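You operate a simulated robot arm through the tools that you are given. There is no shell and no other tool. Be economical: measure what you need, move in short steps, check, and stop when the job is done.

The job below is to be done with a simulated robot arm. You get a single attempt, and the scene is never put back.

TASK
Test the relay in the socket at its printed volts: good to the green tray, bad to the red.
Fine: the trays beside the tester; switch off before it comes out.

It is judged by the outcome, as a careful person would: the job done as asked, and still so three seconds after it is handed in. It fails if anything else is knocked over, pushed out of place, dropped, spilled or broken.

THE ROBOT
A 7-joint arm with a two-finger parallel gripper, fixed in place. Base frame: the origin is at the foot of the arm, x ahead of it, y to its left, z up. Readings come in m, rad, newtons and seconds.
With the tool pointing down near the work surface it reaches from about 0.28 to 0.68 m from the base axis. Its first joint turns from -1.152 to 1.152 rad. Payload 1.57 kg.
The tool frame sits at the grasp point between the pads (the TCP): z along the fingers, y along the line on which they close. The tips reach 0.03 m beyond it. The gripper opens to 0.11 m. The fingers are 0.024 m wide and 0.012 m thick; the gripper's body (0.048 by 0.112 m) begins 0.078 m behind the TCP.
Orientation is that of the tool frame in the base frame, as a unit quaternion [x, y, z, w]. With the fingers straight down and closing along the base's y, the tool's x points along the base's -x, its y along +y and its z along -z.

THE INTERFACE
- The arm moves only by the tool servo_tool. Its argument "increments" is a list of rows, each an object of numbers (a shift or turn left out is 0, a gripper value left out holds the last): "dx", "dy", "dz": the shift along the tool's x, y, z in units of 20 mm (1.0 is 20 mm); "wx", "wy", "wz": the turn, a rotation vector about the tool's x, y, z in units of 6 degrees (1.0 is 6 degrees); "jaw": the opening in per cent of the stroke, from 0 (shut) to 100 (fully open). In form: [{"dx": .., "dy": .., "dz": .., "wx": .., "wy": .., "wz": .., "jaw": ..}, ...]. A call has 1 to 8 rows; each row shifts and turns the commanded pose from where the row before left it, along the tool's axes as they then stand. A call with a number of a shift or a turn outside -1 to 1 is refused whole. Each row takes 0.2 s and may step no farther than 0.05 m and 0.15 rad from the row before; otherwise, or with a gripper value out of range, the whole call is refused. A pose out of reach is approached as far as the arm can. The call stops where the force on the tool passes 40 N (or 10 N more than at its start, if that is more) or the arm is blocked; 0.2 s more then pass. The fingers move at their own pace (about 0.108 m/s each) and stop on an object; they squeeze with about 40 N. The grip force told is the motor's: it shows also when the fingers shut on nothing. Time passes only in rows, and 0.2 s behind the last, so rows that do not move let the fingers close. The reply holds the time, the measured pose of the TCP, the force on the tool along the base axes, the opening and the grip force, in the units named above and with some noise, with the torque about the TCP (base axes, N m) and any sound that the robot's microphone picked up.
- Cameras (640 x 400 px; columns grow to the right, rows downward): "scene" is fixed at [0.1673, -0.3996, 1.3993]; the picture's right is [0.78, -0.62, 0.00], its down [-0.43, -0.54, -0.72] and it looks along [0.45, 0.57, -0.69] (base axes); focal length 368 px, centre (320, 200). "wrist" rides on the gripper at [0.07, 0.016, -0.141] in the tool frame; the picture's right is [-0.23, 0.97, 0.00], its down [-0.86, -0.20, -0.48] and it looks along [-0.47, -0.11, 0.88] (tool axes); focal length 222 px, centre (320, 200). There is no depth. A picture from a camera that has moved, and an enlarged one, comes with that camera's place and axes in the base frame and with its lens. The place of the scene camera against the robot may be out by one fixed shift of up to 0.018 m in any direction.
- camera(camera): a new picture of that camera. The clock stands still meanwhile.
- enlarge(camera, box): a new picture of the part [left, top, right, bottom] of that camera's present view, enlarged. The clock stands still meanwhile.
- close_job(): hands the job in; it is judged then, once.

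Go step by step. Nothing tells you positions but the pictures and the camera data: compare them with the known pose of the tool, close in by small moves and look again before you grip or let go. The budget is 120 turns and 68 pictures, counting those below and the enlarged ones. Unless the task says otherwise, let go and move clear before handing in, and close with one line.

The tools are called after "Emit:" by a JSON object that holds its "fn" and its "kwargs". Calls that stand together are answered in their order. servo_tool: Moves the arm, as the interface text tells. Its arguments: {"type":"object","properties":{"increments":{"type":"array","items":{"type":"object","properties":{"dx":{"type":"number"},"dy":{"type":"number"},"dz":{"type":"number"},"wx":{"type":"number"},"wy":{"type":"number"},"wz":{"type":"number"},"jaw":{"type":"number"}}}}},"required":["increments"]} The other tools are called the same way: camera (camera) takes a picture; enlarge (camera, box) takes an enlarged picture of a part of a camera's view; close_job () hands the job in.

At the start:

```text
time: 0.0
eef_pos: [0.355, -0.0666, 1.1288]
tcp_rot: [0.0, 1.0, 0.0, -0.001]
wrist_force: [-0.1, 0.2, 0.7]
wrist_torque: [0.0, 0.03, -0.01]
opening: 0.1099
gripper_force: 0.1
```

scene: 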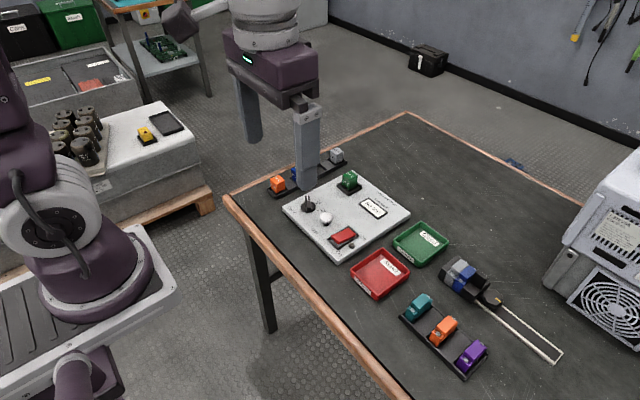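
wrist: 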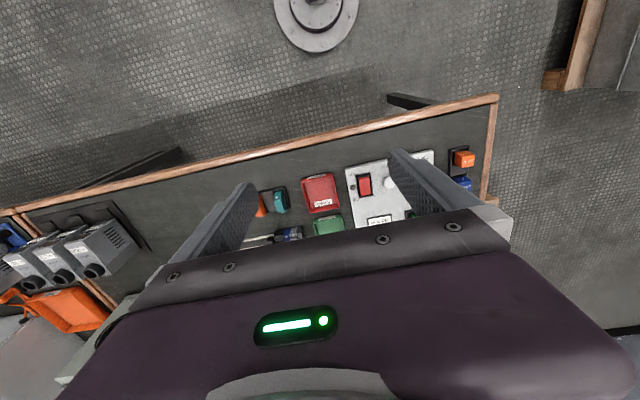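

I see a tester board with a relay in a socket, knob, red switch, a display, and green/red trays beside it. I'll enlarge to read the details.

Emit:
{"fn": "enlarge", "kwargs": {"camera": "scene", "box": [270, 160, 420, 260]}}

Emit:
{"fn": "enlarge", "kwargs": {"camera": "scene", "box": [330, 210, 570, 380]}}

Emit:
{"fn": "enlarge", "kwargs": {"camera": "wrist", "box": [230, 130, 500, 260]}}

```text
4.00 times, centred on (345, 210) of scene
camera zoom: at [0.1673, -0.3996, 1.3993], right [0.78, -0.62, 0.0], down [-0.43, -0.54, -0.72], along [0.45, 0.57, -0.69], focal length 1472 px, centre (220, 160)
```

zoom: 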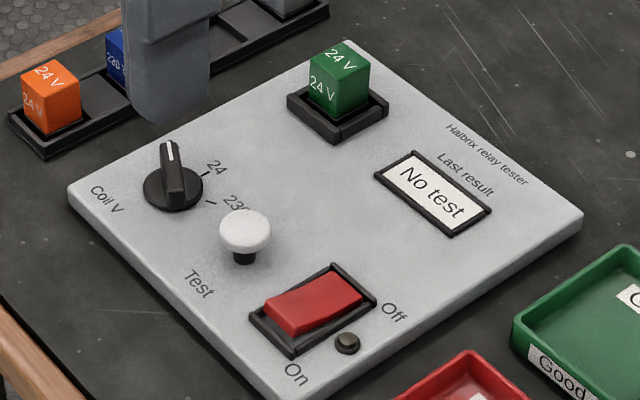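

```text
2.35 times, centred on (450, 295) of scene
camera zoom: at [0.1673, -0.3996, 1.3993], right [0.78, -0.62, 0.0], down [-0.43, -0.54, -0.72], along [0.45, 0.57, -0.69], focal length 866 px, centre (14, -24)
```

zoom: 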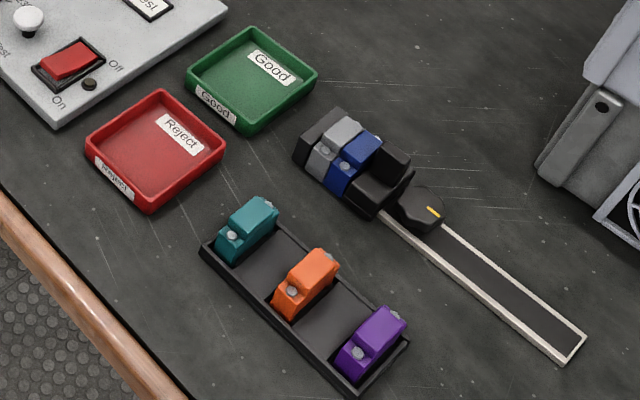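

```text
2.37 times, centred on (365, 195) of wrist
camera zoom: at [0.2845, -0.05, 1.2692], right [0.23, 0.97, 0.0], down [0.86, -0.2, 0.48], along [0.47, -0.11, -0.88], focal length 526 px, centre (213, 212)
```

zoom: 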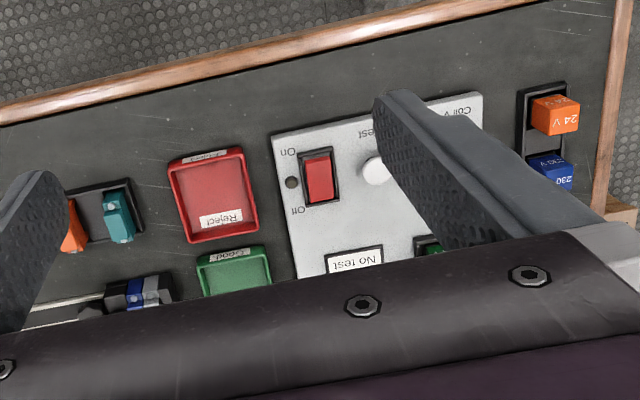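

The socketed green relay is printed 24 V; switch is apparently off, and the knob position is unclear. The board spans about x 0.50–0.735, y −0.04–0.17, top z≈0.75. I move over to look down at the knob.

Emit:
{"fn": "servo_tool", "kwargs": {"increments": [{"dx": -0.9, "dy": 1, "dz": 1}, {"dx": -0.9, "dy": 1, "dz": 1}, {"dx": -0.9, "dy": 1, "dz": 1}, {"dx": -0.9, "dy": 1, "dz": 1}, {"dx": -0.9, "dy": 1, "dz": 1}, {"dx": -0.9, "dy": 1, "dz": 1}, {"dx": -0.9, "dy": 1, "dz": 1}, {"dx": -0.9, "dy": 1, "dz": 1}]}}

Emit:
{"fn": "camera", "kwargs": {"camera": "wrist"}}

Emit:
{"fn": "camera", "kwargs": {"camera": "scene"}}

```text
time: 1.8
eef_pos: [0.4994, 0.0945, 0.9666]
tcp_rot: [0.0, 1.0, 0.0, 0.0]
wrist_force: [-0.2, -1.1, 0.2]
wrist_torque: [-0.01, -0.01, -0.02]
opening: 0.11
gripper_force: 0.2
```

```text
62 pictures are left
camera wrist: at [0.43, 0.1105, 1.1076], right [0.23, 0.97, 0.0], down [0.85, -0.2, 0.48], along [0.47, -0.11, -0.88], focal length 222 px, centre (320, 200)
```

wrist: 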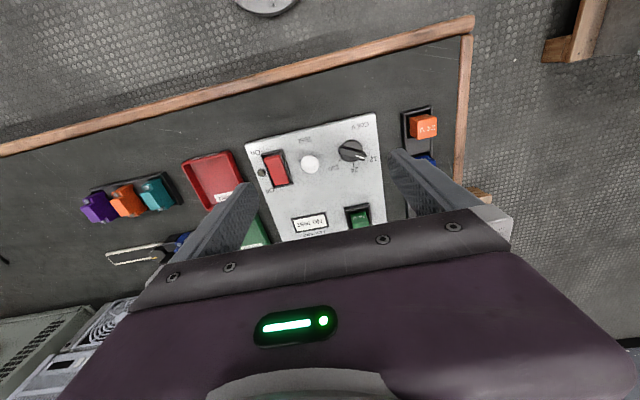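

```text
61 pictures are left
```

scene: 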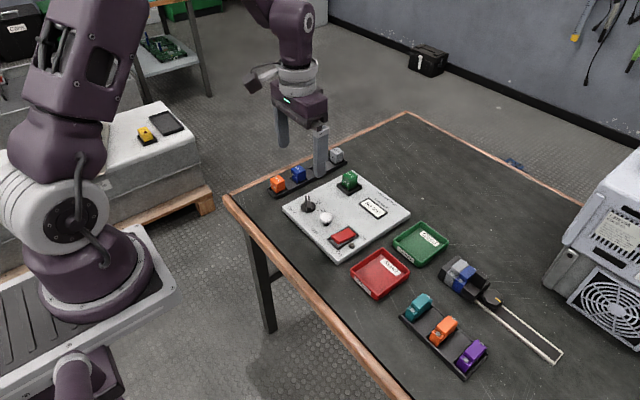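

Emit:
{"fn": "enlarge", "kwargs": {"camera": "wrist", "box": [240, 105, 400, 245]}}

Emit:
{"fn": "enlarge", "kwargs": {"camera": "wrist", "box": [320, 125, 390, 175]}}

Emit:
{"fn": "enlarge", "kwargs": {"camera": "scene", "box": [295, 185, 365, 230]}}

```text
2.86 times, centred on (320, 175) of wrist
camera zoom: at [0.43, 0.1105, 1.1076], right [0.23, 0.97, 0.0], down [0.85, -0.2, 0.48], along [0.47, -0.11, -0.88], focal length 635 px, centre (320, 271)
```

zoom: 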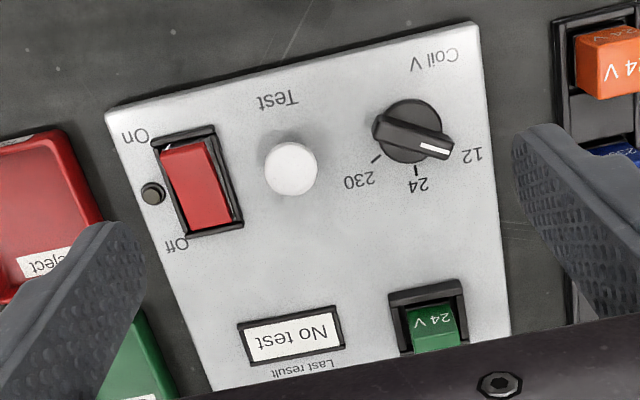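

```text
8.00 times, centred on (355, 150) of wrist
camera zoom: at [0.43, 0.1105, 1.1076], right [0.23, 0.97, 0.0], down [0.85, -0.2, 0.48], along [0.47, -0.11, -0.88], focal length 1777 px, centre (40, 600)
```

zoom: 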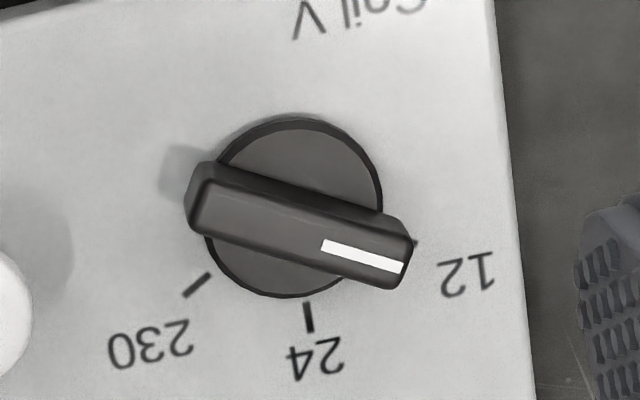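

```text
8.89 times, centred on (330, 208) of scene
camera zoom: at [0.1673, -0.3996, 1.3993], right [0.78, -0.62, 0.0], down [-0.43, -0.54, -0.72], along [0.45, 0.57, -0.69], focal length 3272 px, centre (231, 133)
```

zoom: 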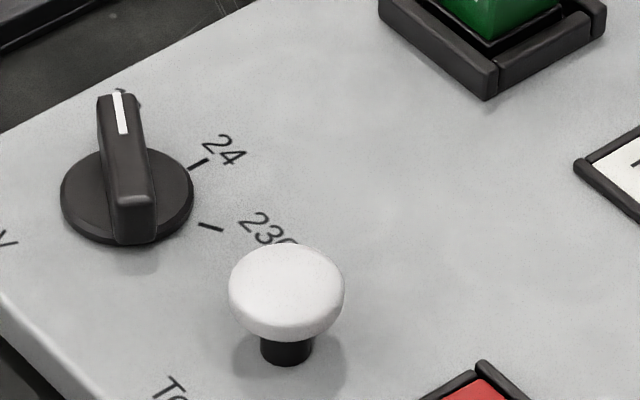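

The knob is at 12, and must turn 60° clockwise (from above) to 24, which points along +x. Knob centre is about (0.542, 0.136). I move above it, turning the tool −60° to straddle the ridge.

Emit:
{"fn": "servo_tool", "kwargs": {"increments": [{"dx": -0.705, "dy": 0.695, "dz": 0.5, "jaw": 38}, {"dx": -0.705, "dy": 0.695, "dz": 0.5}, {"dx": -0.705, "dy": 0.695, "dz": 0.5}, {"wz": -1, "dz": 0.4}, {"wz": -1, "dz": 0.4}, {"wz": -1, "dz": 0.4}, {"wz": -1, "dz": 0.4}, {"wz": -1, "dz": 0.4}]}}

Emit:
{"fn": "servo_tool", "kwargs": {"increments": [{"wz": -1, "dz": 0.3}, {"wz": -1, "dz": 0.3}, {"wz": -1, "dz": 0.3}, {"wz": -1, "dz": 0.3}, {"wz": -1, "dz": 0.3}]}}

Emit:
{"fn": "camera", "kwargs": {"camera": "wrist"}}

Emit:
{"fn": "enlarge", "kwargs": {"camera": "scene", "box": [255, 130, 415, 260]}}

```text
time: 3.6
eef_pos: [0.5409, 0.137, 0.8971]
tcp_rot: [-0.259, 0.966, 0.001, -0.001]
wrist_force: [-0.3, -0.3, -0.5]
wrist_torque: [-0.01, -0.03, 0.0]
opening: 0.0418
gripper_force: 0.1
```

```text
time: 4.8
eef_pos: [0.5401, 0.1357, 0.8681]
tcp_rot: [-0.5, 0.866, 0.0, -0.001]
wrist_force: [-0.7, 0.3, -0.7]
wrist_torque: [0.01, 0.02, 0.0]
opening: 0.0418
gripper_force: 0.2
```

```text
57 pictures are left
camera wrist: at [0.492, 0.0825, 1.0089], right [-0.73, 0.68, 0.0], down [0.6, 0.64, 0.48], along [0.33, 0.35, -0.88], focal length 222 px, centre (320, 200)
```

wrist: 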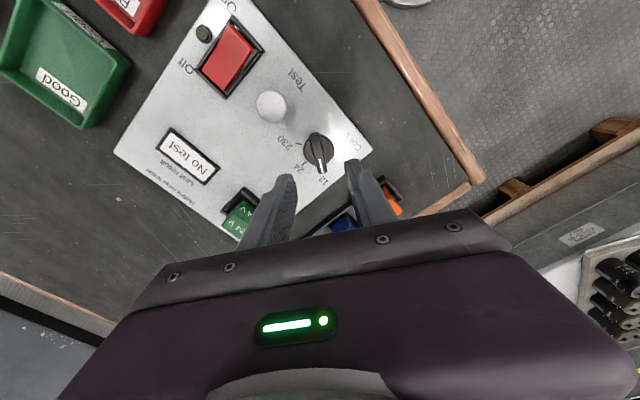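

```text
3.08 times, centred on (335, 195) of scene
camera zoom: at [0.1673, -0.3996, 1.3993], right [0.78, -0.62, 0.0], down [-0.43, -0.54, -0.72], along [0.45, 0.57, -0.69], focal length 1133 px, centre (274, 215)
```

zoom: 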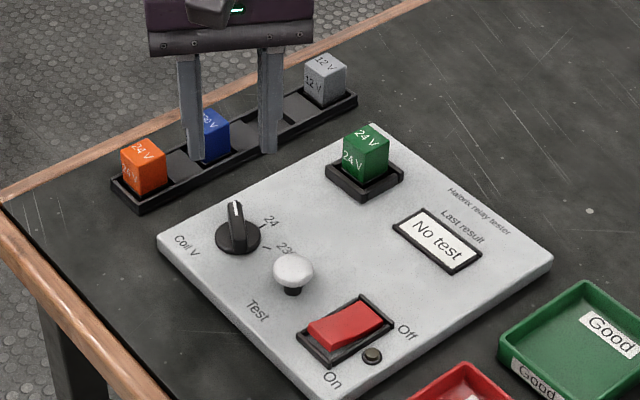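

The tool straddles the knob line, offset by a few mm. I descend partway and recheck.

Emit:
{"fn": "servo_tool", "kwargs": {"increments": [{"dx": -0.14, "dy": -0.15, "dz": 0.75}, {"dz": 0.75}, {"dz": 0.75}]}}

Emit:
{"fn": "enlarge", "kwargs": {"camera": "wrist", "box": [220, 80, 420, 220]}}

Emit:
{"fn": "enlarge", "kwargs": {"camera": "scene", "box": [270, 160, 370, 230]}}

```text
time: 5.6
eef_pos: [0.544, 0.1371, 0.823]
tcp_rot: [-0.5, 0.866, -0.001, 0.0]
wrist_force: [-0.7, 0.6, -0.6]
wrist_torque: [-0.01, 0.01, 0.0]
opening: 0.0418
gripper_force: 0.1
```

```text
2.86 times, centred on (320, 150) of wrist
camera zoom: at [0.496, 0.0841, 0.9643], right [-0.73, 0.68, 0.0], down [0.6, 0.64, 0.48], along [0.33, 0.35, -0.88], focal length 635 px, centre (320, 343)
```

zoom: 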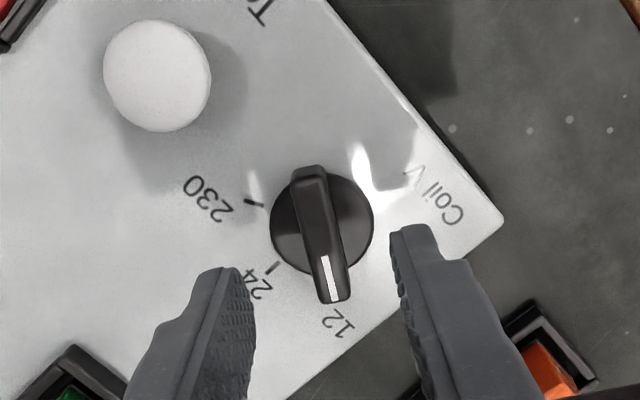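

```text
5.71 times, centred on (320, 195) of scene
camera zoom: at [0.1673, -0.3996, 1.3993], right [0.78, -0.62, 0.0], down [-0.43, -0.54, -0.72], along [0.45, 0.57, -0.69], focal length 2103 px, centre (320, 229)
```

zoom: 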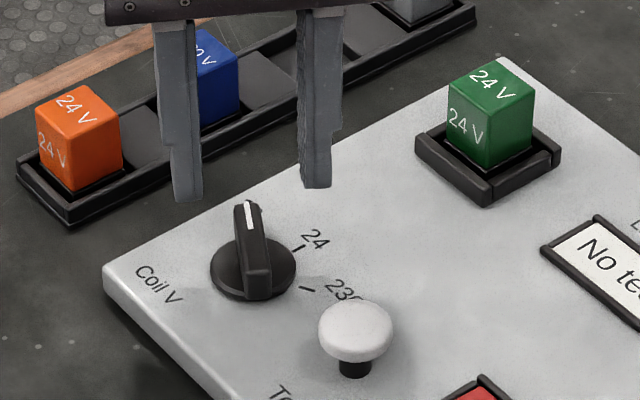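

Aligned with the ridge. Descend more and check finger heights against the knob.

Emit:
{"fn": "servo_tool", "kwargs": {"increments": [{"dz": 0.6}, {"dz": 0.6}, {"dz": 0.5}]}}

Emit:
{"fn": "enlarge", "kwargs": {"camera": "wrist", "box": [240, 100, 400, 220]}}

Emit:
{"fn": "enlarge", "kwargs": {"camera": "scene", "box": [270, 160, 370, 230]}}

```text
time: 6.4
eef_pos: [0.5443, 0.1358, 0.7887]
tcp_rot: [-0.5, 0.866, 0.0, 0.0]
wrist_force: [0.0, -0.2, 0.1]
wrist_torque: [-0.02, 0.02, 0.02]
opening: 0.0419
gripper_force: 0.1
```

```text
3.33 times, centred on (320, 160) of wrist
camera zoom: at [0.4959, 0.0838, 0.9303], right [-0.73, 0.68, 0.0], down [0.6, 0.64, 0.48], along [0.33, 0.35, -0.88], focal length 740 px, centre (320, 333)
```

zoom: 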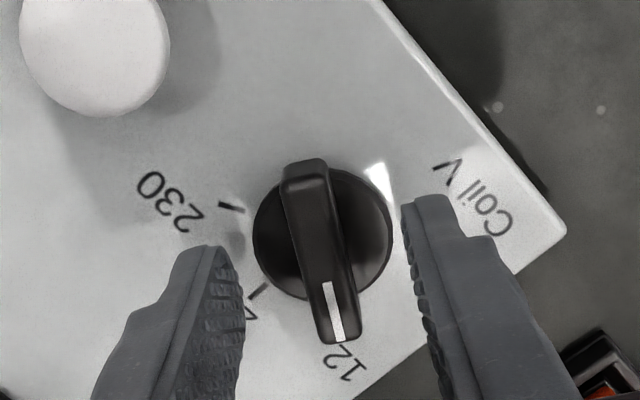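

```text
5.71 times, centred on (320, 195) of scene
camera zoom: at [0.1673, -0.3996, 1.3993], right [0.78, -0.62, 0.0], down [-0.43, -0.54, -0.72], along [0.45, 0.57, -0.69], focal length 2103 px, centre (320, 229)
```

zoom: 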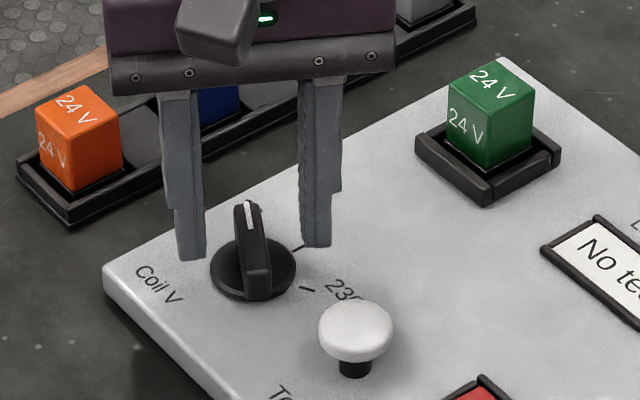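

Tips are roughly 9 mm above the knob's disc. I lower 5 mm more and close on the ridge.

Emit:
{"fn": "servo_tool", "kwargs": {"increments": [{"dz": 0.28}, {"jaw": 0}, {}, {}]}}

Emit:
{"fn": "enlarge", "kwargs": {"camera": "wrist", "box": [240, 100, 400, 220]}}

Emit:
{"fn": "enlarge", "kwargs": {"camera": "scene", "box": [270, 160, 370, 230]}}

```text
time: 7.4
eef_pos: [0.5449, 0.1366, 0.7844]
tcp_rot: [-0.5, 0.866, -0.001, 0.0]
wrist_force: [1.0, -0.4, -3.5]
wrist_torque: [0.05, -0.08, 0.04]
opening: 0.012
gripper_force: 28.8
```

```text
3.33 times, centred on (320, 160) of wrist
camera zoom: at [0.4958, 0.0843, 0.9247], right [-0.73, 0.68, 0.0], down [0.6, 0.64, 0.48], along [0.33, 0.35, -0.88], focal length 740 px, centre (320, 333)
```

zoom: 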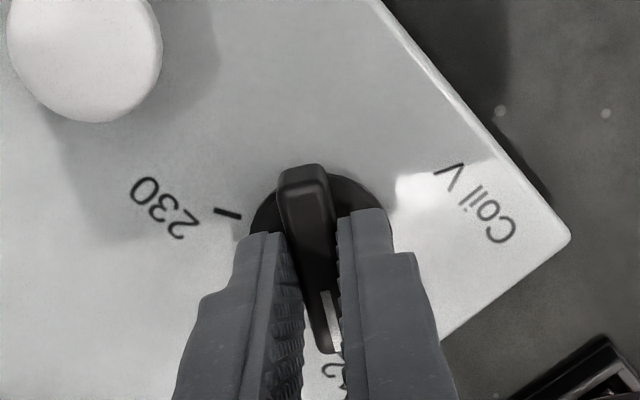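

```text
5.71 times, centred on (320, 195) of scene
camera zoom: at [0.1674, -0.3996, 1.3993], right [0.78, -0.62, 0.0], down [-0.43, -0.54, -0.72], along [0.45, 0.57, -0.69], focal length 2103 px, centre (320, 229)
```

zoom: 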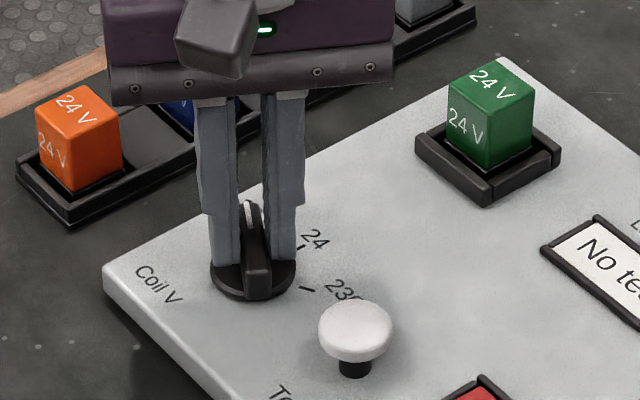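

Good grip, centred on the ridge. Turn clockwise 60° in steps.

Emit:
{"fn": "servo_tool", "kwargs": {"increments": [{"wz": 1}, {"wz": 1}, {"wz": 1}, {"wz": 1}, {"wz": 1}]}}

Emit:
{"fn": "servo_tool", "kwargs": {"increments": [{"wz": 1}, {"wz": 1}, {"wz": 1}, {"wz": 1}, {"wz": 1}]}}

Emit:
{"fn": "enlarge", "kwargs": {"camera": "wrist", "box": [240, 100, 400, 220]}}

```text
time: 8.6
eef_pos: [0.5443, 0.1369, 0.7825]
tcp_rot: [-0.258, 0.966, 0.0, -0.001]
wrist_force: [-5.6, 5.2, 19.1]
wrist_torque: [-0.11, 0.63, 0.01]
opening: 0.012
gripper_force: 29.2
```

```text
time: 9.8
eef_pos: [0.5442, 0.138, 0.7835]
tcp_rot: [0.0, 1.0, 0.001, 0.001]
wrist_force: [-7.8, 14.8, 9.2]
wrist_torque: [0.37, -0.49, -0.02]
opening: 0.0119
gripper_force: 29.4
```

```text
3.33 times, centred on (320, 160) of wrist
camera zoom: at [0.4747, 0.1536, 0.9247], right [0.23, 0.97, 0.0], down [0.85, -0.2, 0.48], along [0.47, -0.11, -0.88], focal length 740 px, centre (320, 333)
```

zoom: 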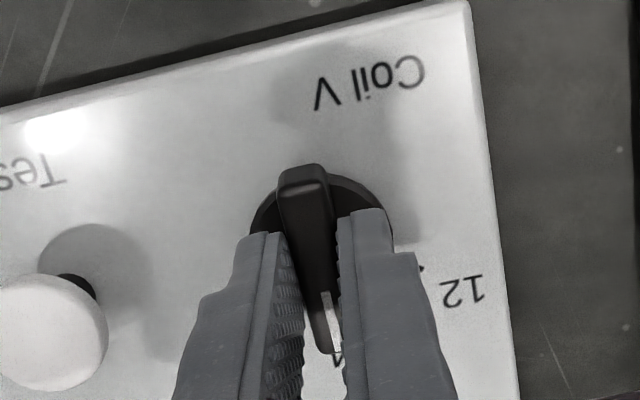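

The knob has turned to 24. Release, rise, and check.

Emit:
{"fn": "servo_tool", "kwargs": {"increments": [{"jaw": 35}, {}, {"dz": -0.8}, {"dz": -1}, {"dz": -1}, {"dz": -1}, {"dz": -1}]}}

Emit:
{"fn": "enlarge", "kwargs": {"camera": "wrist", "box": [220, 80, 420, 220]}}

Emit:
{"fn": "enlarge", "kwargs": {"camera": "scene", "box": [270, 160, 420, 260]}}

```text
time: 11.4
eef_pos: [0.5435, 0.1367, 0.8778]
tcp_rot: [-0.001, 1.0, 0.001, -0.001]
wrist_force: [-0.5, 0.1, -0.4]
wrist_torque: [-0.01, -0.04, -0.02]
opening: 0.0386
gripper_force: 0.1
```

```text
2.86 times, centred on (320, 150) of wrist
camera zoom: at [0.4749, 0.1528, 1.0197], right [0.23, 0.97, 0.0], down [0.86, -0.2, 0.48], along [0.47, -0.11, -0.88], focal length 635 px, centre (320, 343)
```

zoom: 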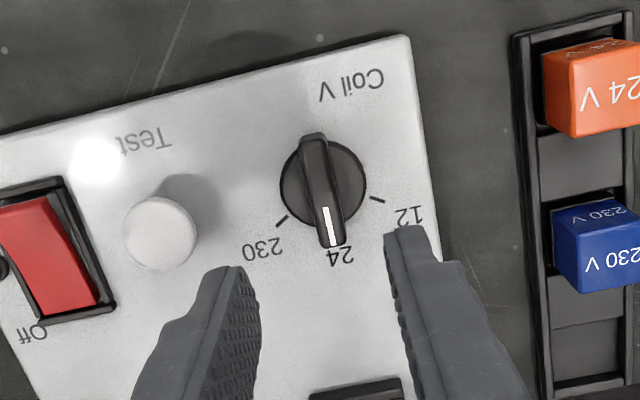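

```text
4.00 times, centred on (345, 210) of scene
camera zoom: at [0.1673, -0.3996, 1.3993], right [0.78, -0.62, 0.0], down [-0.43, -0.54, -0.72], along [0.45, 0.57, -0.69], focal length 1472 px, centre (220, 160)
```

zoom: 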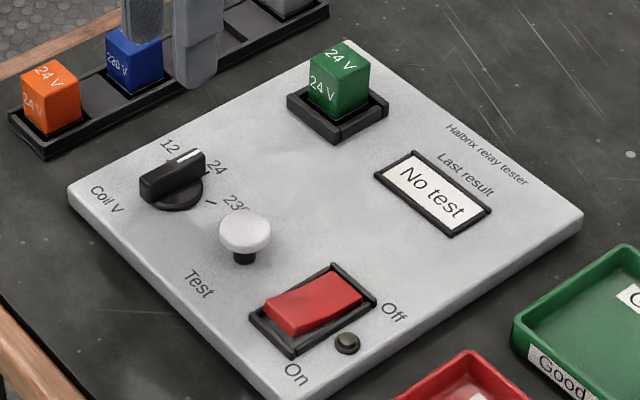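

Knob reads 24. Next I close the fingers and move above the switch's On end to press it.

Emit:
{"fn": "servo_tool", "kwargs": {"increments": [{"dy": -0.9, "jaw": 0}, {"dy": -0.9}, {"dy": -0.9}, {"dy": -0.9}, {"dy": -0.9}, {"dy": -0.9}, {"dy": -0.8, "dx": 0.45}]}}

Emit:
{"fn": "enlarge", "kwargs": {"camera": "wrist", "box": [220, 80, 420, 220]}}

Emit:
{"fn": "enlarge", "kwargs": {"camera": "scene", "box": [290, 160, 410, 260]}}

```text
time: 13.0
eef_pos: [0.5341, 0.0113, 0.8797]
tcp_rot: [0.001, 1.0, 0.0, -0.001]
wrist_force: [-0.6, -0.2, 0.2]
wrist_torque: [-0.02, -0.02, 0.03]
opening: 0.0
gripper_force: 21.5
```

```text
2.86 times, centred on (320, 150) of wrist
camera zoom: at [0.4651, 0.027, 1.0208], right [0.23, 0.97, 0.0], down [0.85, -0.2, 0.48], along [0.47, -0.11, -0.88], focal length 635 px, centre (320, 343)
```

zoom: 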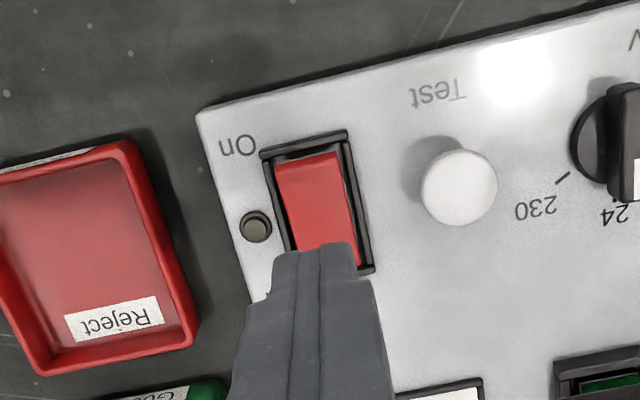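

```text
4.00 times, centred on (350, 210) of scene
camera zoom: at [0.1673, -0.3996, 1.3993], right [0.78, -0.62, 0.0], down [-0.43, -0.54, -0.72], along [0.45, 0.57, -0.69], focal length 1472 px, centre (200, 160)
```

zoom: 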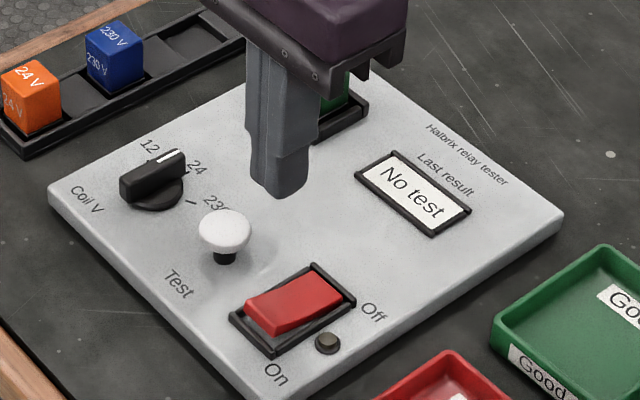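

Switch centre is about (0.545, 0.0085), with the On end raised at x≈0.52. I'll press down at x≈0.531 in small steps.

Emit:
{"fn": "servo_tool", "kwargs": {"increments": [{"dx": 0.13, "dy": -0.13, "dz": 1}, {"dz": 1}, {"dz": 1}, {"dz": 0.8}]}}

Emit:
{"fn": "enlarge", "kwargs": {"camera": "wrist", "box": [240, 100, 400, 220]}}

Emit:
{"fn": "enlarge", "kwargs": {"camera": "scene", "box": [300, 190, 390, 260]}}

```text
time: 14.0
eef_pos: [0.5329, 0.0104, 0.8021]
tcp_rot: [0.0, 1.0, 0.0, 0.0]
wrist_force: [0.5, 0.5, 1.0]
wrist_torque: [-0.03, 0.0, 0.02]
opening: 0.0
gripper_force: 21.0
```

```text
3.33 times, centred on (320, 160) of wrist
camera zoom: at [0.4629, 0.0257, 0.9445], right [0.23, 0.97, 0.0], down [0.85, -0.2, 0.48], along [0.47, -0.11, -0.88], focal length 740 px, centre (320, 333)
```

zoom: 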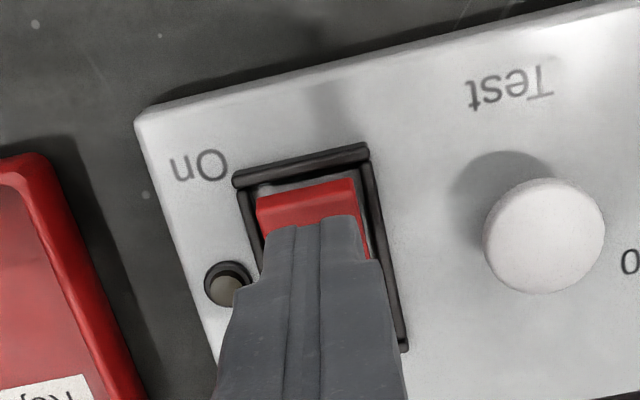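

```text
5.71 times, centred on (345, 225) of scene
camera zoom: at [0.1673, -0.3996, 1.3993], right [0.78, -0.62, 0.0], down [-0.43, -0.54, -0.72], along [0.45, 0.57, -0.69], focal length 2103 px, centre (177, 57)
```

zoom: 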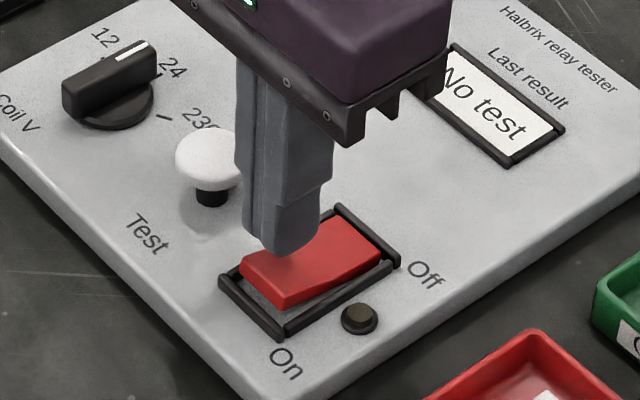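

Fingers are over the raised end. Press.

Emit:
{"fn": "servo_tool", "kwargs": {"increments": [{"dx": 0.2, "dy": -0.1, "dz": 0.25}, {"dz": 0.25}, {"dz": 0.25}, {"dz": 0.25}, {"dz": 0.2}]}}

Emit:
{"fn": "enlarge", "kwargs": {"camera": "scene", "box": [300, 190, 390, 260]}}

```text
time: 15.2
eef_pos: [0.5271, 0.0076, 0.781]
tcp_rot: [0.0, 1.0, 0.0, 0.0]
wrist_force: [-12.0, 2.0, 34.6]
wrist_torque: [0.07, -0.05, 0.01]
opening: 0.0
gripper_force: 21.2
heard: click
```

```text
5.71 times, centred on (345, 225) of scene
camera zoom: at [0.1665, -0.3995, 1.3994], right [0.78, -0.62, 0.0], down [-0.43, -0.54, -0.73], along [0.45, 0.57, -0.69], focal length 2103 px, centre (177, 57)
```

zoom: 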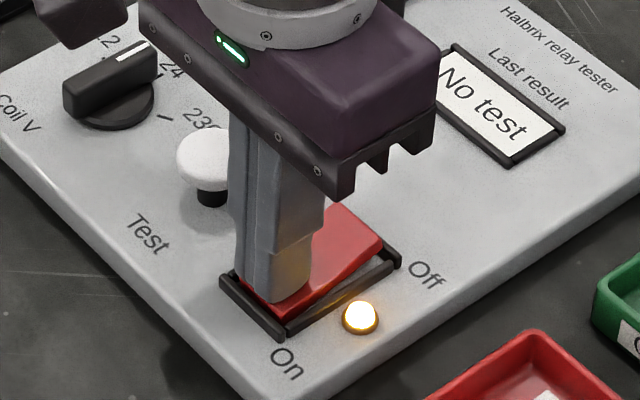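

Power is on and the lamp lit. Rise, move above the Test button at about (0.541, 0.064), and look.

Emit:
{"fn": "servo_tool", "kwargs": {"increments": [{"dz": -1}, {"dz": -1}, {"dz": -0.5, "dx": -0.35, "dy": 0.95}, {"dx": -0.35, "dy": 0.95}, {"dy": 0.93}, {}]}}

Emit:
{"fn": "enlarge", "kwargs": {"camera": "wrist", "box": [220, 80, 420, 220]}}

Emit:
{"fn": "enlarge", "kwargs": {"camera": "scene", "box": [290, 160, 410, 260]}}

```text
time: 16.6
eef_pos: [0.5435, 0.065, 0.8313]
tcp_rot: [0.0, 1.0, 0.0, 0.0]
wrist_force: [1.0, -0.7, 0.3]
wrist_torque: [0.0, 0.0, -0.03]
opening: 0.0001
gripper_force: 21.4
```

```text
2.86 times, centred on (320, 150) of wrist
camera zoom: at [0.4738, 0.0809, 0.9715], right [0.23, 0.97, 0.0], down [0.86, -0.2, 0.48], along [0.47, -0.11, -0.88], focal length 635 px, centre (320, 343)
```

zoom: 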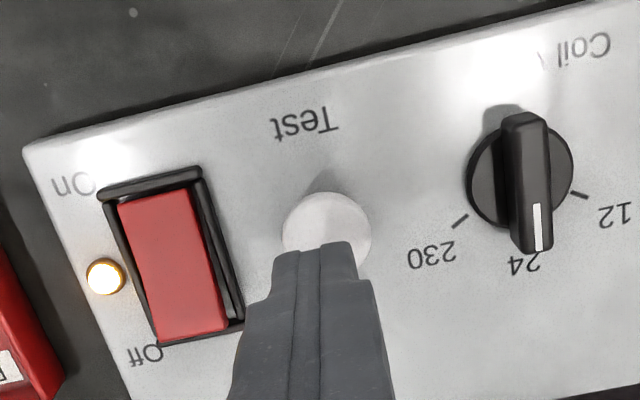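

```text
4.00 times, centred on (350, 210) of scene
camera zoom: at [0.1673, -0.3996, 1.3993], right [0.78, -0.62, 0.0], down [-0.43, -0.54, -0.72], along [0.45, 0.57, -0.69], focal length 1472 px, centre (200, 160)
```

zoom: 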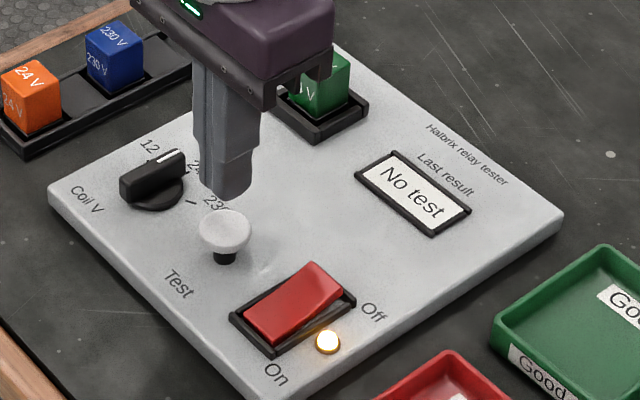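

Aligned within a few mm. Press the button gently down in steps.

Emit:
{"fn": "servo_tool", "kwargs": {"increments": [{"dx": 0.18, "dy": 0.1, "dz": 0.5}, {"dz": 0.4}, {"dz": 0.25}, {"dz": 0.25}, {"dz": 0.2}, {"dz": 0.2}]}}

Emit:
{"fn": "enlarge", "kwargs": {"camera": "scene", "box": [290, 160, 410, 260]}}

```text
time: 18.0
eef_pos: [0.539, 0.0672, 0.7953]
tcp_rot: [0.0, 1.0, 0.0, 0.001]
wrist_force: [-1.1, 0.5, 1.3]
wrist_torque: [0.01, 0.03, -0.02]
opening: 0.0
gripper_force: 21.3
```

```text
4.00 times, centred on (350, 210) of scene
camera zoom: at [0.1673, -0.3996, 1.3993], right [0.78, -0.62, 0.0], down [-0.43, -0.54, -0.72], along [0.45, 0.57, -0.69], focal length 1472 px, centre (200, 160)
```

zoom: 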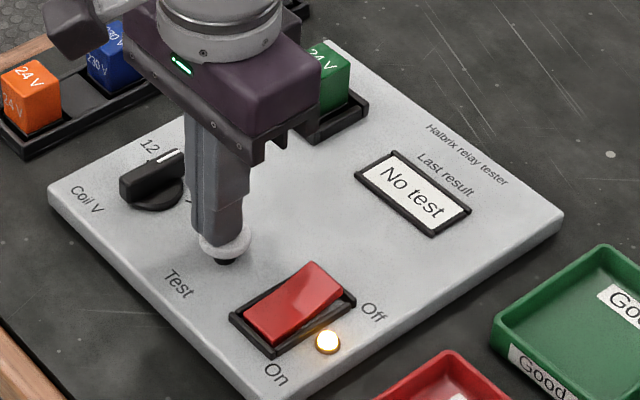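

Just about touching the button. Continue.

Emit:
{"fn": "servo_tool", "kwargs": {"increments": [{"dz": 0.15}, {"dz": 0.15}, {"dz": 0.15}, {"dz": 0.1}, {"dz": 0.1}, {}]}}

Emit:
{"fn": "enlarge", "kwargs": {"camera": "scene", "box": [290, 160, 410, 260]}}

```text
time: 19.4
eef_pos: [0.5383, 0.0669, 0.7816]
tcp_rot: [0.0, 1.0, 0.0, 0.001]
wrist_force: [-9.9, 0.9, 35.0]
wrist_torque: [0.03, 0.18, -0.01]
opening: 0.0002
gripper_force: 21.6
heard: click
```

```text
4.00 times, centred on (350, 210) of scene
camera zoom: at [0.1665, -0.3996, 1.3994], right [0.78, -0.62, 0.0], down [-0.43, -0.54, -0.73], along [0.45, 0.57, -0.69], focal length 1472 px, centre (200, 160)
```

zoom: 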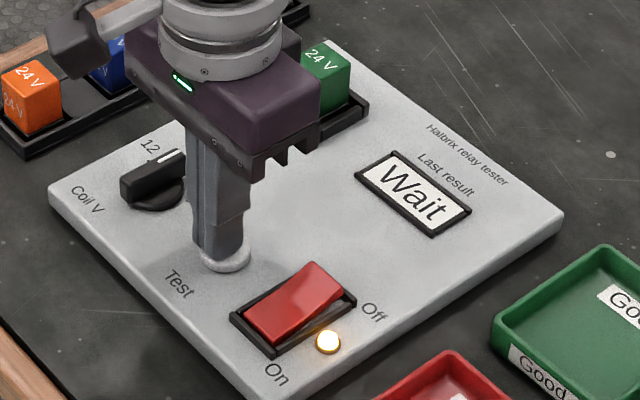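

Test is running ("Wait"). I'll hold still briefly and read the display.

Emit:
{"fn": "servo_tool", "kwargs": {"increments": [{}, {}, {}, {}, {}, {}, {}, {}]}}

Emit:
{"fn": "enlarge", "kwargs": {"camera": "scene", "box": [290, 160, 410, 260]}}

```text
time: 21.2
eef_pos: [0.5395, 0.0677, 0.7817]
tcp_rot: [0.001, 1.0, 0.0, 0.002]
wrist_force: [-2.4, 0.6, 41.8]
wrist_torque: [0.05, -0.05, -0.01]
opening: 0.0
gripper_force: 21.6
```

```text
4.00 times, centred on (350, 210) of scene
camera zoom: at [0.1666, -0.3997, 1.3994], right [0.78, -0.62, 0.0], down [-0.43, -0.54, -0.73], along [0.45, 0.57, -0.69], focal length 1472 px, centre (200, 160)
```

zoom: 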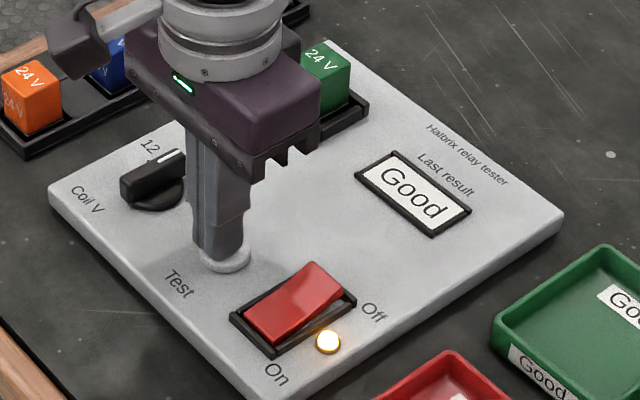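

Result: Good. Now rise, go over the Off end (x≈0.562, y≈0.008) and press it.

Emit:
{"fn": "servo_tool", "kwargs": {"increments": [{"dz": -1}, {"dz": -1}, {"dz": -0.5, "dx": -0.4, "dy": -1}, {"dx": -0.4, "dy": -1}, {"dx": -0.35, "dy": -0.97}, {}]}}

Emit:
{"fn": "servo_tool", "kwargs": {"increments": [{"dz": 0.7}, {"dz": 0.4}, {"dz": 0.3}, {"dz": 0.25}, {"dz": 0.25}, {"dz": 0.2}, {"dz": 0.2}, {"dz": 0.2}]}}

Emit:
{"fn": "enlarge", "kwargs": {"camera": "scene", "box": [290, 160, 410, 260]}}

```text
time: 22.6
eef_pos: [0.5615, 0.0078, 0.8316]
tcp_rot: [0.001, 1.0, 0.0, 0.0]
wrist_force: [0.6, 0.5, -0.9]
wrist_torque: [0.01, 0.03, -0.01]
opening: 0.0003
gripper_force: 21.5
```

```text
time: 24.4
eef_pos: [0.5632, 0.0088, 0.7813]
tcp_rot: [0.0, 1.0, 0.0, 0.002]
wrist_force: [-3.5, 0.6, 34.0]
wrist_torque: [0.05, 0.53, -0.12]
opening: 0.0
gripper_force: 21.5
heard: click
```

```text
4.00 times, centred on (350, 210) of scene
camera zoom: at [0.1666, -0.3996, 1.3994], right [0.78, -0.62, 0.0], down [-0.43, -0.54, -0.73], along [0.45, 0.57, -0.69], focal length 1472 px, centre (200, 160)
```

zoom: 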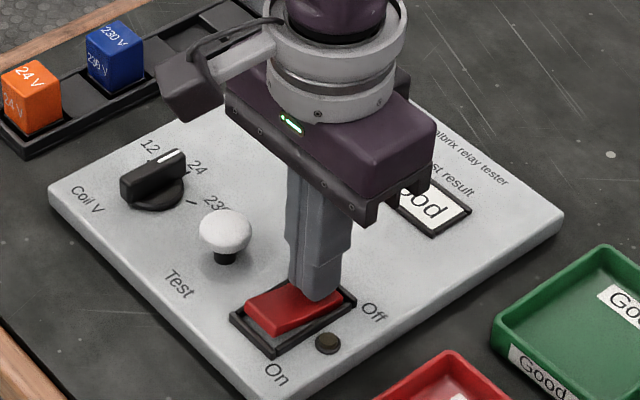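

Switched off, lamp out, display still "Good". Now rise and move over the relay to look.

Emit:
{"fn": "servo_tool", "kwargs": {"increments": [{"dz": -1}, {"dz": -1}, {"dz": -1}, {"dz": -1}, {"dz": -1}, {"dz": -0.8}]}}

Emit:
{"fn": "servo_tool", "kwargs": {"increments": [{"dx": -0.7, "dy": 0.98, "jaw": 60}, {"dx": -0.7, "dy": 0.98}, {"dx": -0.7, "dy": 0.98}, {"dx": -0.7, "dy": 0.98}, {"dx": -0.7, "dy": 0.98}, {"dx": -0.7, "dy": 0.98}]}}

Emit:
{"fn": "enlarge", "kwargs": {"camera": "wrist", "box": [220, 80, 420, 220]}}

Emit:
{"fn": "enlarge", "kwargs": {"camera": "scene", "box": [290, 140, 410, 240]}}

```text
time: 25.8
eef_pos: [0.561, 0.0064, 0.8958]
tcp_rot: [0.0, 1.0, 0.0, 0.0]
wrist_force: [-0.6, 0.8, 0.3]
wrist_torque: [0.0, 0.03, 0.02]
opening: 0.0001
gripper_force: 21.3
```

```text
time: 27.2
eef_pos: [0.6458, 0.1247, 0.8976]
tcp_rot: [0.0, 1.0, 0.0, -0.001]
wrist_force: [0.8, -0.2, 0.1]
wrist_torque: [0.0, 0.01, -0.02]
opening: 0.0663
gripper_force: 0.0
```

```text
2.86 times, centred on (320, 150) of wrist
camera zoom: at [0.5766, 0.1402, 1.0387], right [0.23, 0.97, 0.0], down [0.86, -0.2, 0.48], along [0.47, -0.11, -0.88], focal length 635 px, centre (320, 343)
```

zoom: 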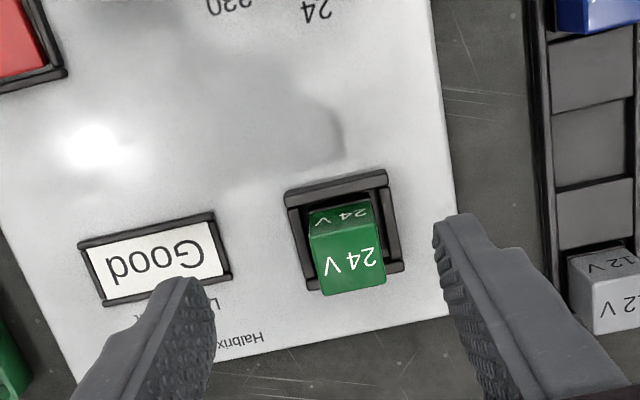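

```text
4.00 times, centred on (350, 190) of scene
camera zoom: at [0.1673, -0.3996, 1.3993], right [0.78, -0.62, 0.0], down [-0.43, -0.54, -0.72], along [0.45, 0.57, -0.69], focal length 1472 px, centre (200, 240)
```

zoom: 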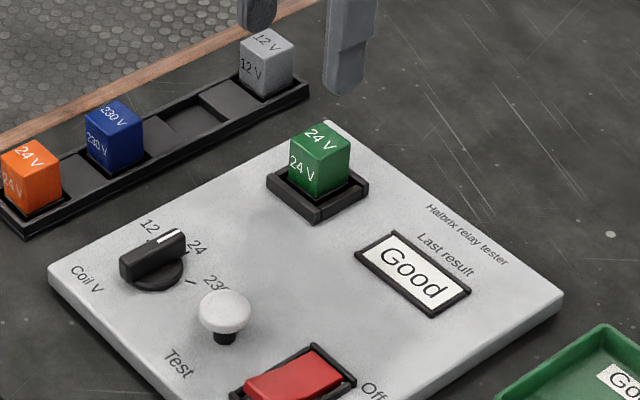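

The relay's centre is about (0.67, 0.13), standing about 50 mm tall. I align over it and descend partway.

Emit:
{"fn": "servo_tool", "kwargs": {"increments": [{"dx": -0.6, "dy": 0.27, "dz": 0.5, "jaw": 50}, {"dx": -0.5, "dz": 0.5}, {"dz": 0.7}, {}]}}

Emit:
{"fn": "enlarge", "kwargs": {"camera": "wrist", "box": [220, 80, 420, 220]}}

Emit:
{"fn": "enlarge", "kwargs": {"camera": "scene", "box": [310, 140, 400, 210]}}

```text
time: 28.2
eef_pos: [0.6677, 0.1326, 0.8633]
tcp_rot: [0.0, 1.0, 0.0, 0.001]
wrist_force: [-0.8, 0.4, 0.3]
wrist_torque: [-0.04, -0.02, 0.0]
opening: 0.0547
gripper_force: 0.2
```

```text
2.86 times, centred on (320, 150) of wrist
camera zoom: at [0.5993, 0.1467, 1.0035], right [0.23, 0.97, 0.0], down [0.86, -0.2, 0.48], along [0.47, -0.11, -0.88], focal length 635 px, centre (320, 343)
```

zoom: 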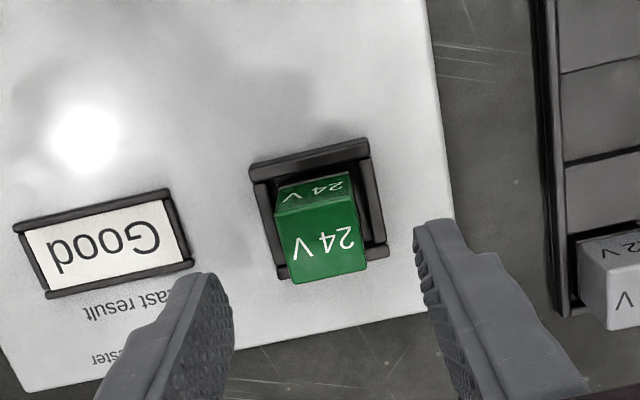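

```text
5.71 times, centred on (355, 175) of scene
camera zoom: at [0.1673, -0.3996, 1.3993], right [0.78, -0.62, 0.0], down [-0.43, -0.54, -0.72], along [0.45, 0.57, -0.69], focal length 2103 px, centre (120, 343)
```

zoom: 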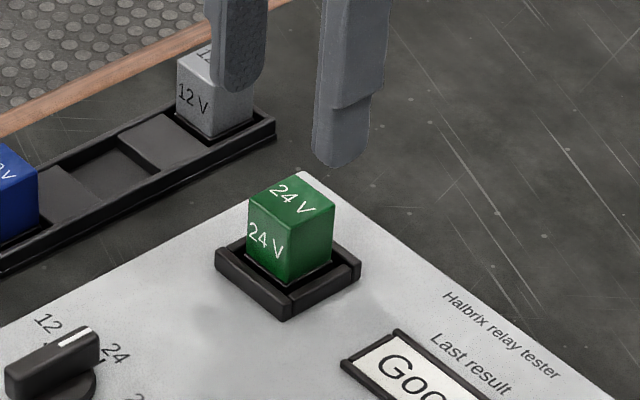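

Relay top is at about (0.671, 0.130, 0.795). Descend so the tips reach about z 0.772, then look.

Emit:
{"fn": "servo_tool", "kwargs": {"increments": [{"dx": -0.16, "dy": -0.1, "dz": 0.8}, {"dz": 0.8}, {"dz": 0.8}, {"dz": 0.55}, {}]}}

Emit:
{"fn": "enlarge", "kwargs": {"camera": "wrist", "box": [220, 100, 420, 240]}}

Emit:
{"fn": "enlarge", "kwargs": {"camera": "scene", "box": [310, 140, 400, 210]}}

```text
time: 29.4
eef_pos: [0.6717, 0.1272, 0.803]
tcp_rot: [0.0, 1.0, 0.001, 0.0]
wrist_force: [-0.4, -0.8, 0.7]
wrist_torque: [0.0, 0.04, -0.01]
opening: 0.0548
gripper_force: 0.0
```

```text
2.86 times, centred on (320, 170) of wrist
camera zoom: at [0.603, 0.1439, 0.9455], right [0.23, 0.97, 0.0], down [0.85, -0.2, 0.48], along [0.47, -0.11, -0.88], focal length 635 px, centre (320, 286)
```

zoom: 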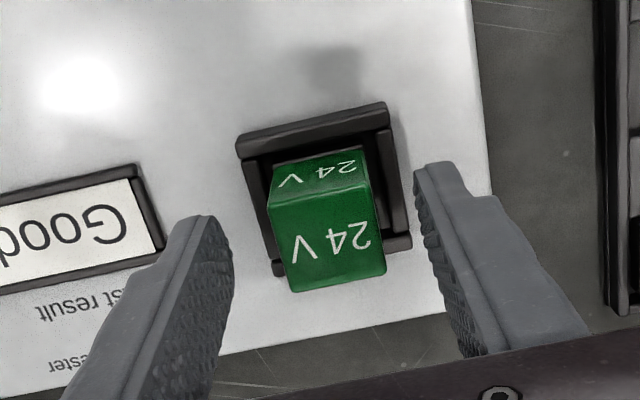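

```text
5.71 times, centred on (355, 175) of scene
camera zoom: at [0.1673, -0.3996, 1.3993], right [0.78, -0.62, 0.0], down [-0.43, -0.54, -0.72], along [0.45, 0.57, -0.69], focal length 2103 px, centre (120, 343)
```

zoom: 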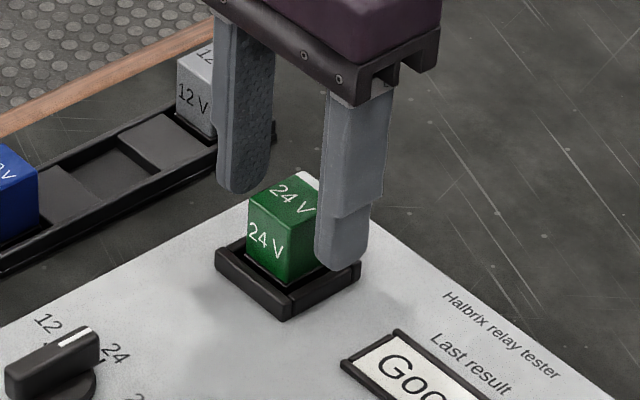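

Slight y correction (+2.5 mm), then close on the relay.

Emit:
{"fn": "servo_tool", "kwargs": {"increments": [{"dy": 0.12, "dz": 0.1}, {"jaw": 0}, {}, {}, {}]}}

Emit:
{"fn": "enlarge", "kwargs": {"camera": "wrist", "box": [220, 100, 420, 240]}}

Emit:
{"fn": "enlarge", "kwargs": {"camera": "scene", "box": [310, 140, 400, 210]}}

```text
time: 30.6
eef_pos: [0.6719, 0.1306, 0.8022]
tcp_rot: [0.0, 1.0, 0.001, 0.001]
wrist_force: [0.2, 0.2, -0.2]
wrist_torque: [0.01, 0.01, 0.01]
opening: 0.0287
gripper_force: 38.9
```

```text
2.86 times, centred on (320, 170) of wrist
camera zoom: at [0.6026, 0.1467, 0.9436], right [0.23, 0.97, 0.0], down [0.86, -0.2, 0.48], along [0.47, -0.11, -0.88], focal length 635 px, centre (320, 286)
```

zoom: 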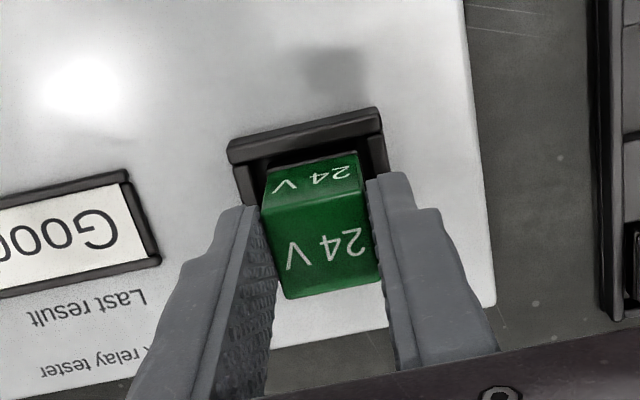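

```text
5.71 times, centred on (355, 175) of scene
camera zoom: at [0.1673, -0.3996, 1.3993], right [0.78, -0.62, 0.0], down [-0.43, -0.54, -0.72], along [0.45, 0.57, -0.69], focal length 2103 px, centre (120, 343)
```

zoom: 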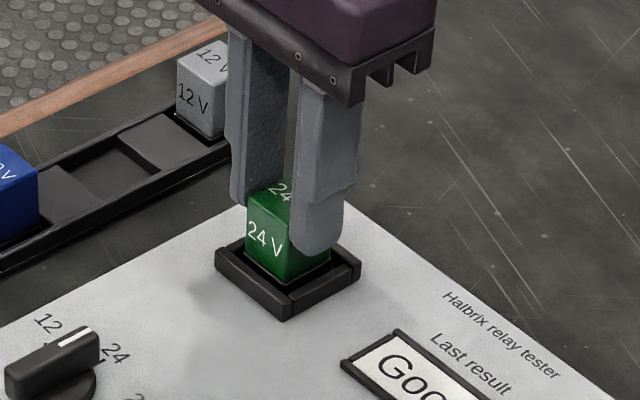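

Relay gripped. Pull straight up.

Emit:
{"fn": "servo_tool", "kwargs": {"increments": [{"dz": -0.25}, {"dz": -0.25}, {"dz": -0.4}, {"dz": -0.5}, {"dz": -0.8}, {"dz": -0.8}, {"dz": -0.8}]}}

Emit:
{"fn": "camera", "kwargs": {"camera": "scene"}}

```text
time: 32.2
eef_pos: [0.6711, 0.1307, 0.877]
tcp_rot: [0.0, 1.0, 0.0, 0.0]
wrist_force: [0.0, -0.2, -0.6]
wrist_torque: [-0.02, 0.0, -0.04]
opening: 0.029
gripper_force: 38.5
```

```text
27 pictures are left
```

scene: 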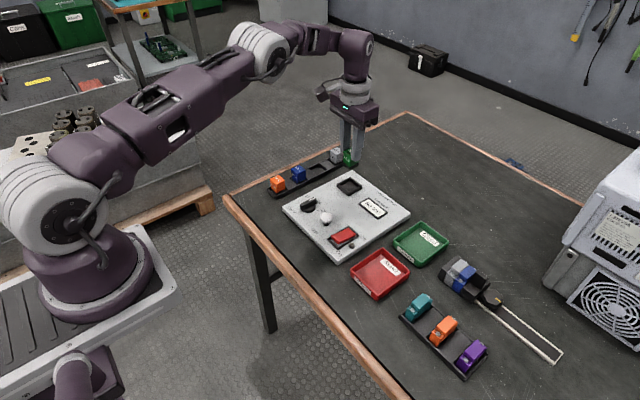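

Relay is out. Carry it across toward the green tray at about (0.67, −0.10) and look.

Emit:
{"fn": "servo_tool", "kwargs": {"increments": [{"dy": -1, "dx": 0.05}, {"dy": -1, "dx": 0.05}, {"dy": -1, "dx": 0.05}, {"dy": -1, "dx": 0.05}, {"dy": -1, "dx": 0.05}, {"dy": -1, "dx": 0.05}]}}

Emit:
{"fn": "servo_tool", "kwargs": {"increments": [{"dy": -1}, {"dy": -1}, {"dy": -1}, {"dy": -1}, {"dy": -1}, {"dy": -0.7}, {}]}}

Emit:
{"fn": "camera", "kwargs": {"camera": "wrist"}}

Emit:
{"fn": "enlarge", "kwargs": {"camera": "scene", "box": [350, 170, 470, 290]}}

```text
time: 33.6
eef_pos: [0.664, 0.012, 0.8779]
tcp_rot: [0.0, 1.0, 0.0, -0.001]
wrist_force: [0.6, 0.0, -0.7]
wrist_torque: [0.02, -0.01, -0.01]
opening: 0.0289
gripper_force: 38.7
```

```text
time: 35.2
eef_pos: [0.6644, -0.1033, 0.877]
tcp_rot: [0.0, 1.0, 0.0, 0.0]
wrist_force: [0.7, 0.1, -0.4]
wrist_torque: [-0.03, -0.01, 0.0]
opening: 0.0289
gripper_force: 39.1
```

```text
26 pictures are left
camera wrist: at [0.5959, -0.0876, 1.0186], right [0.23, 0.97, 0.0], down [0.86, -0.2, 0.48], along [0.47, -0.11, -0.88], focal length 222 px, centre (320, 200)
```

wrist: 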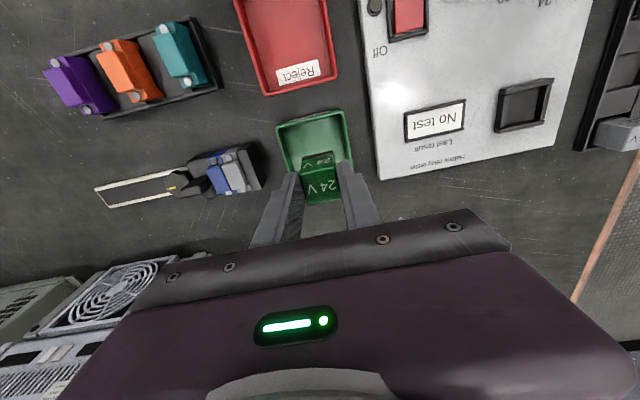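

```text
3.33 times, centred on (410, 230) of scene
camera zoom: at [0.1673, -0.3996, 1.3993], right [0.78, -0.62, 0.0], down [-0.43, -0.54, -0.72], along [0.45, 0.57, -0.69], focal length 1227 px, centre (20, 100)
```

zoom: 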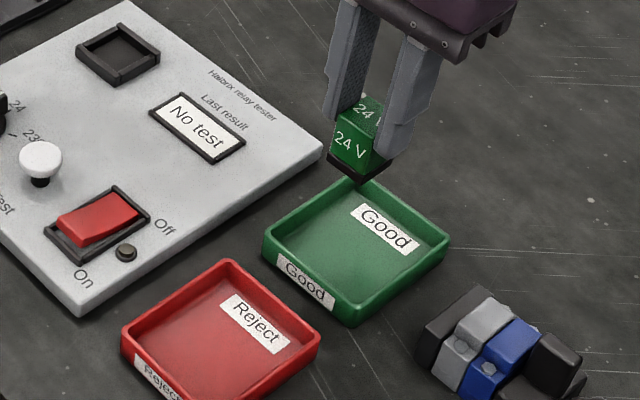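

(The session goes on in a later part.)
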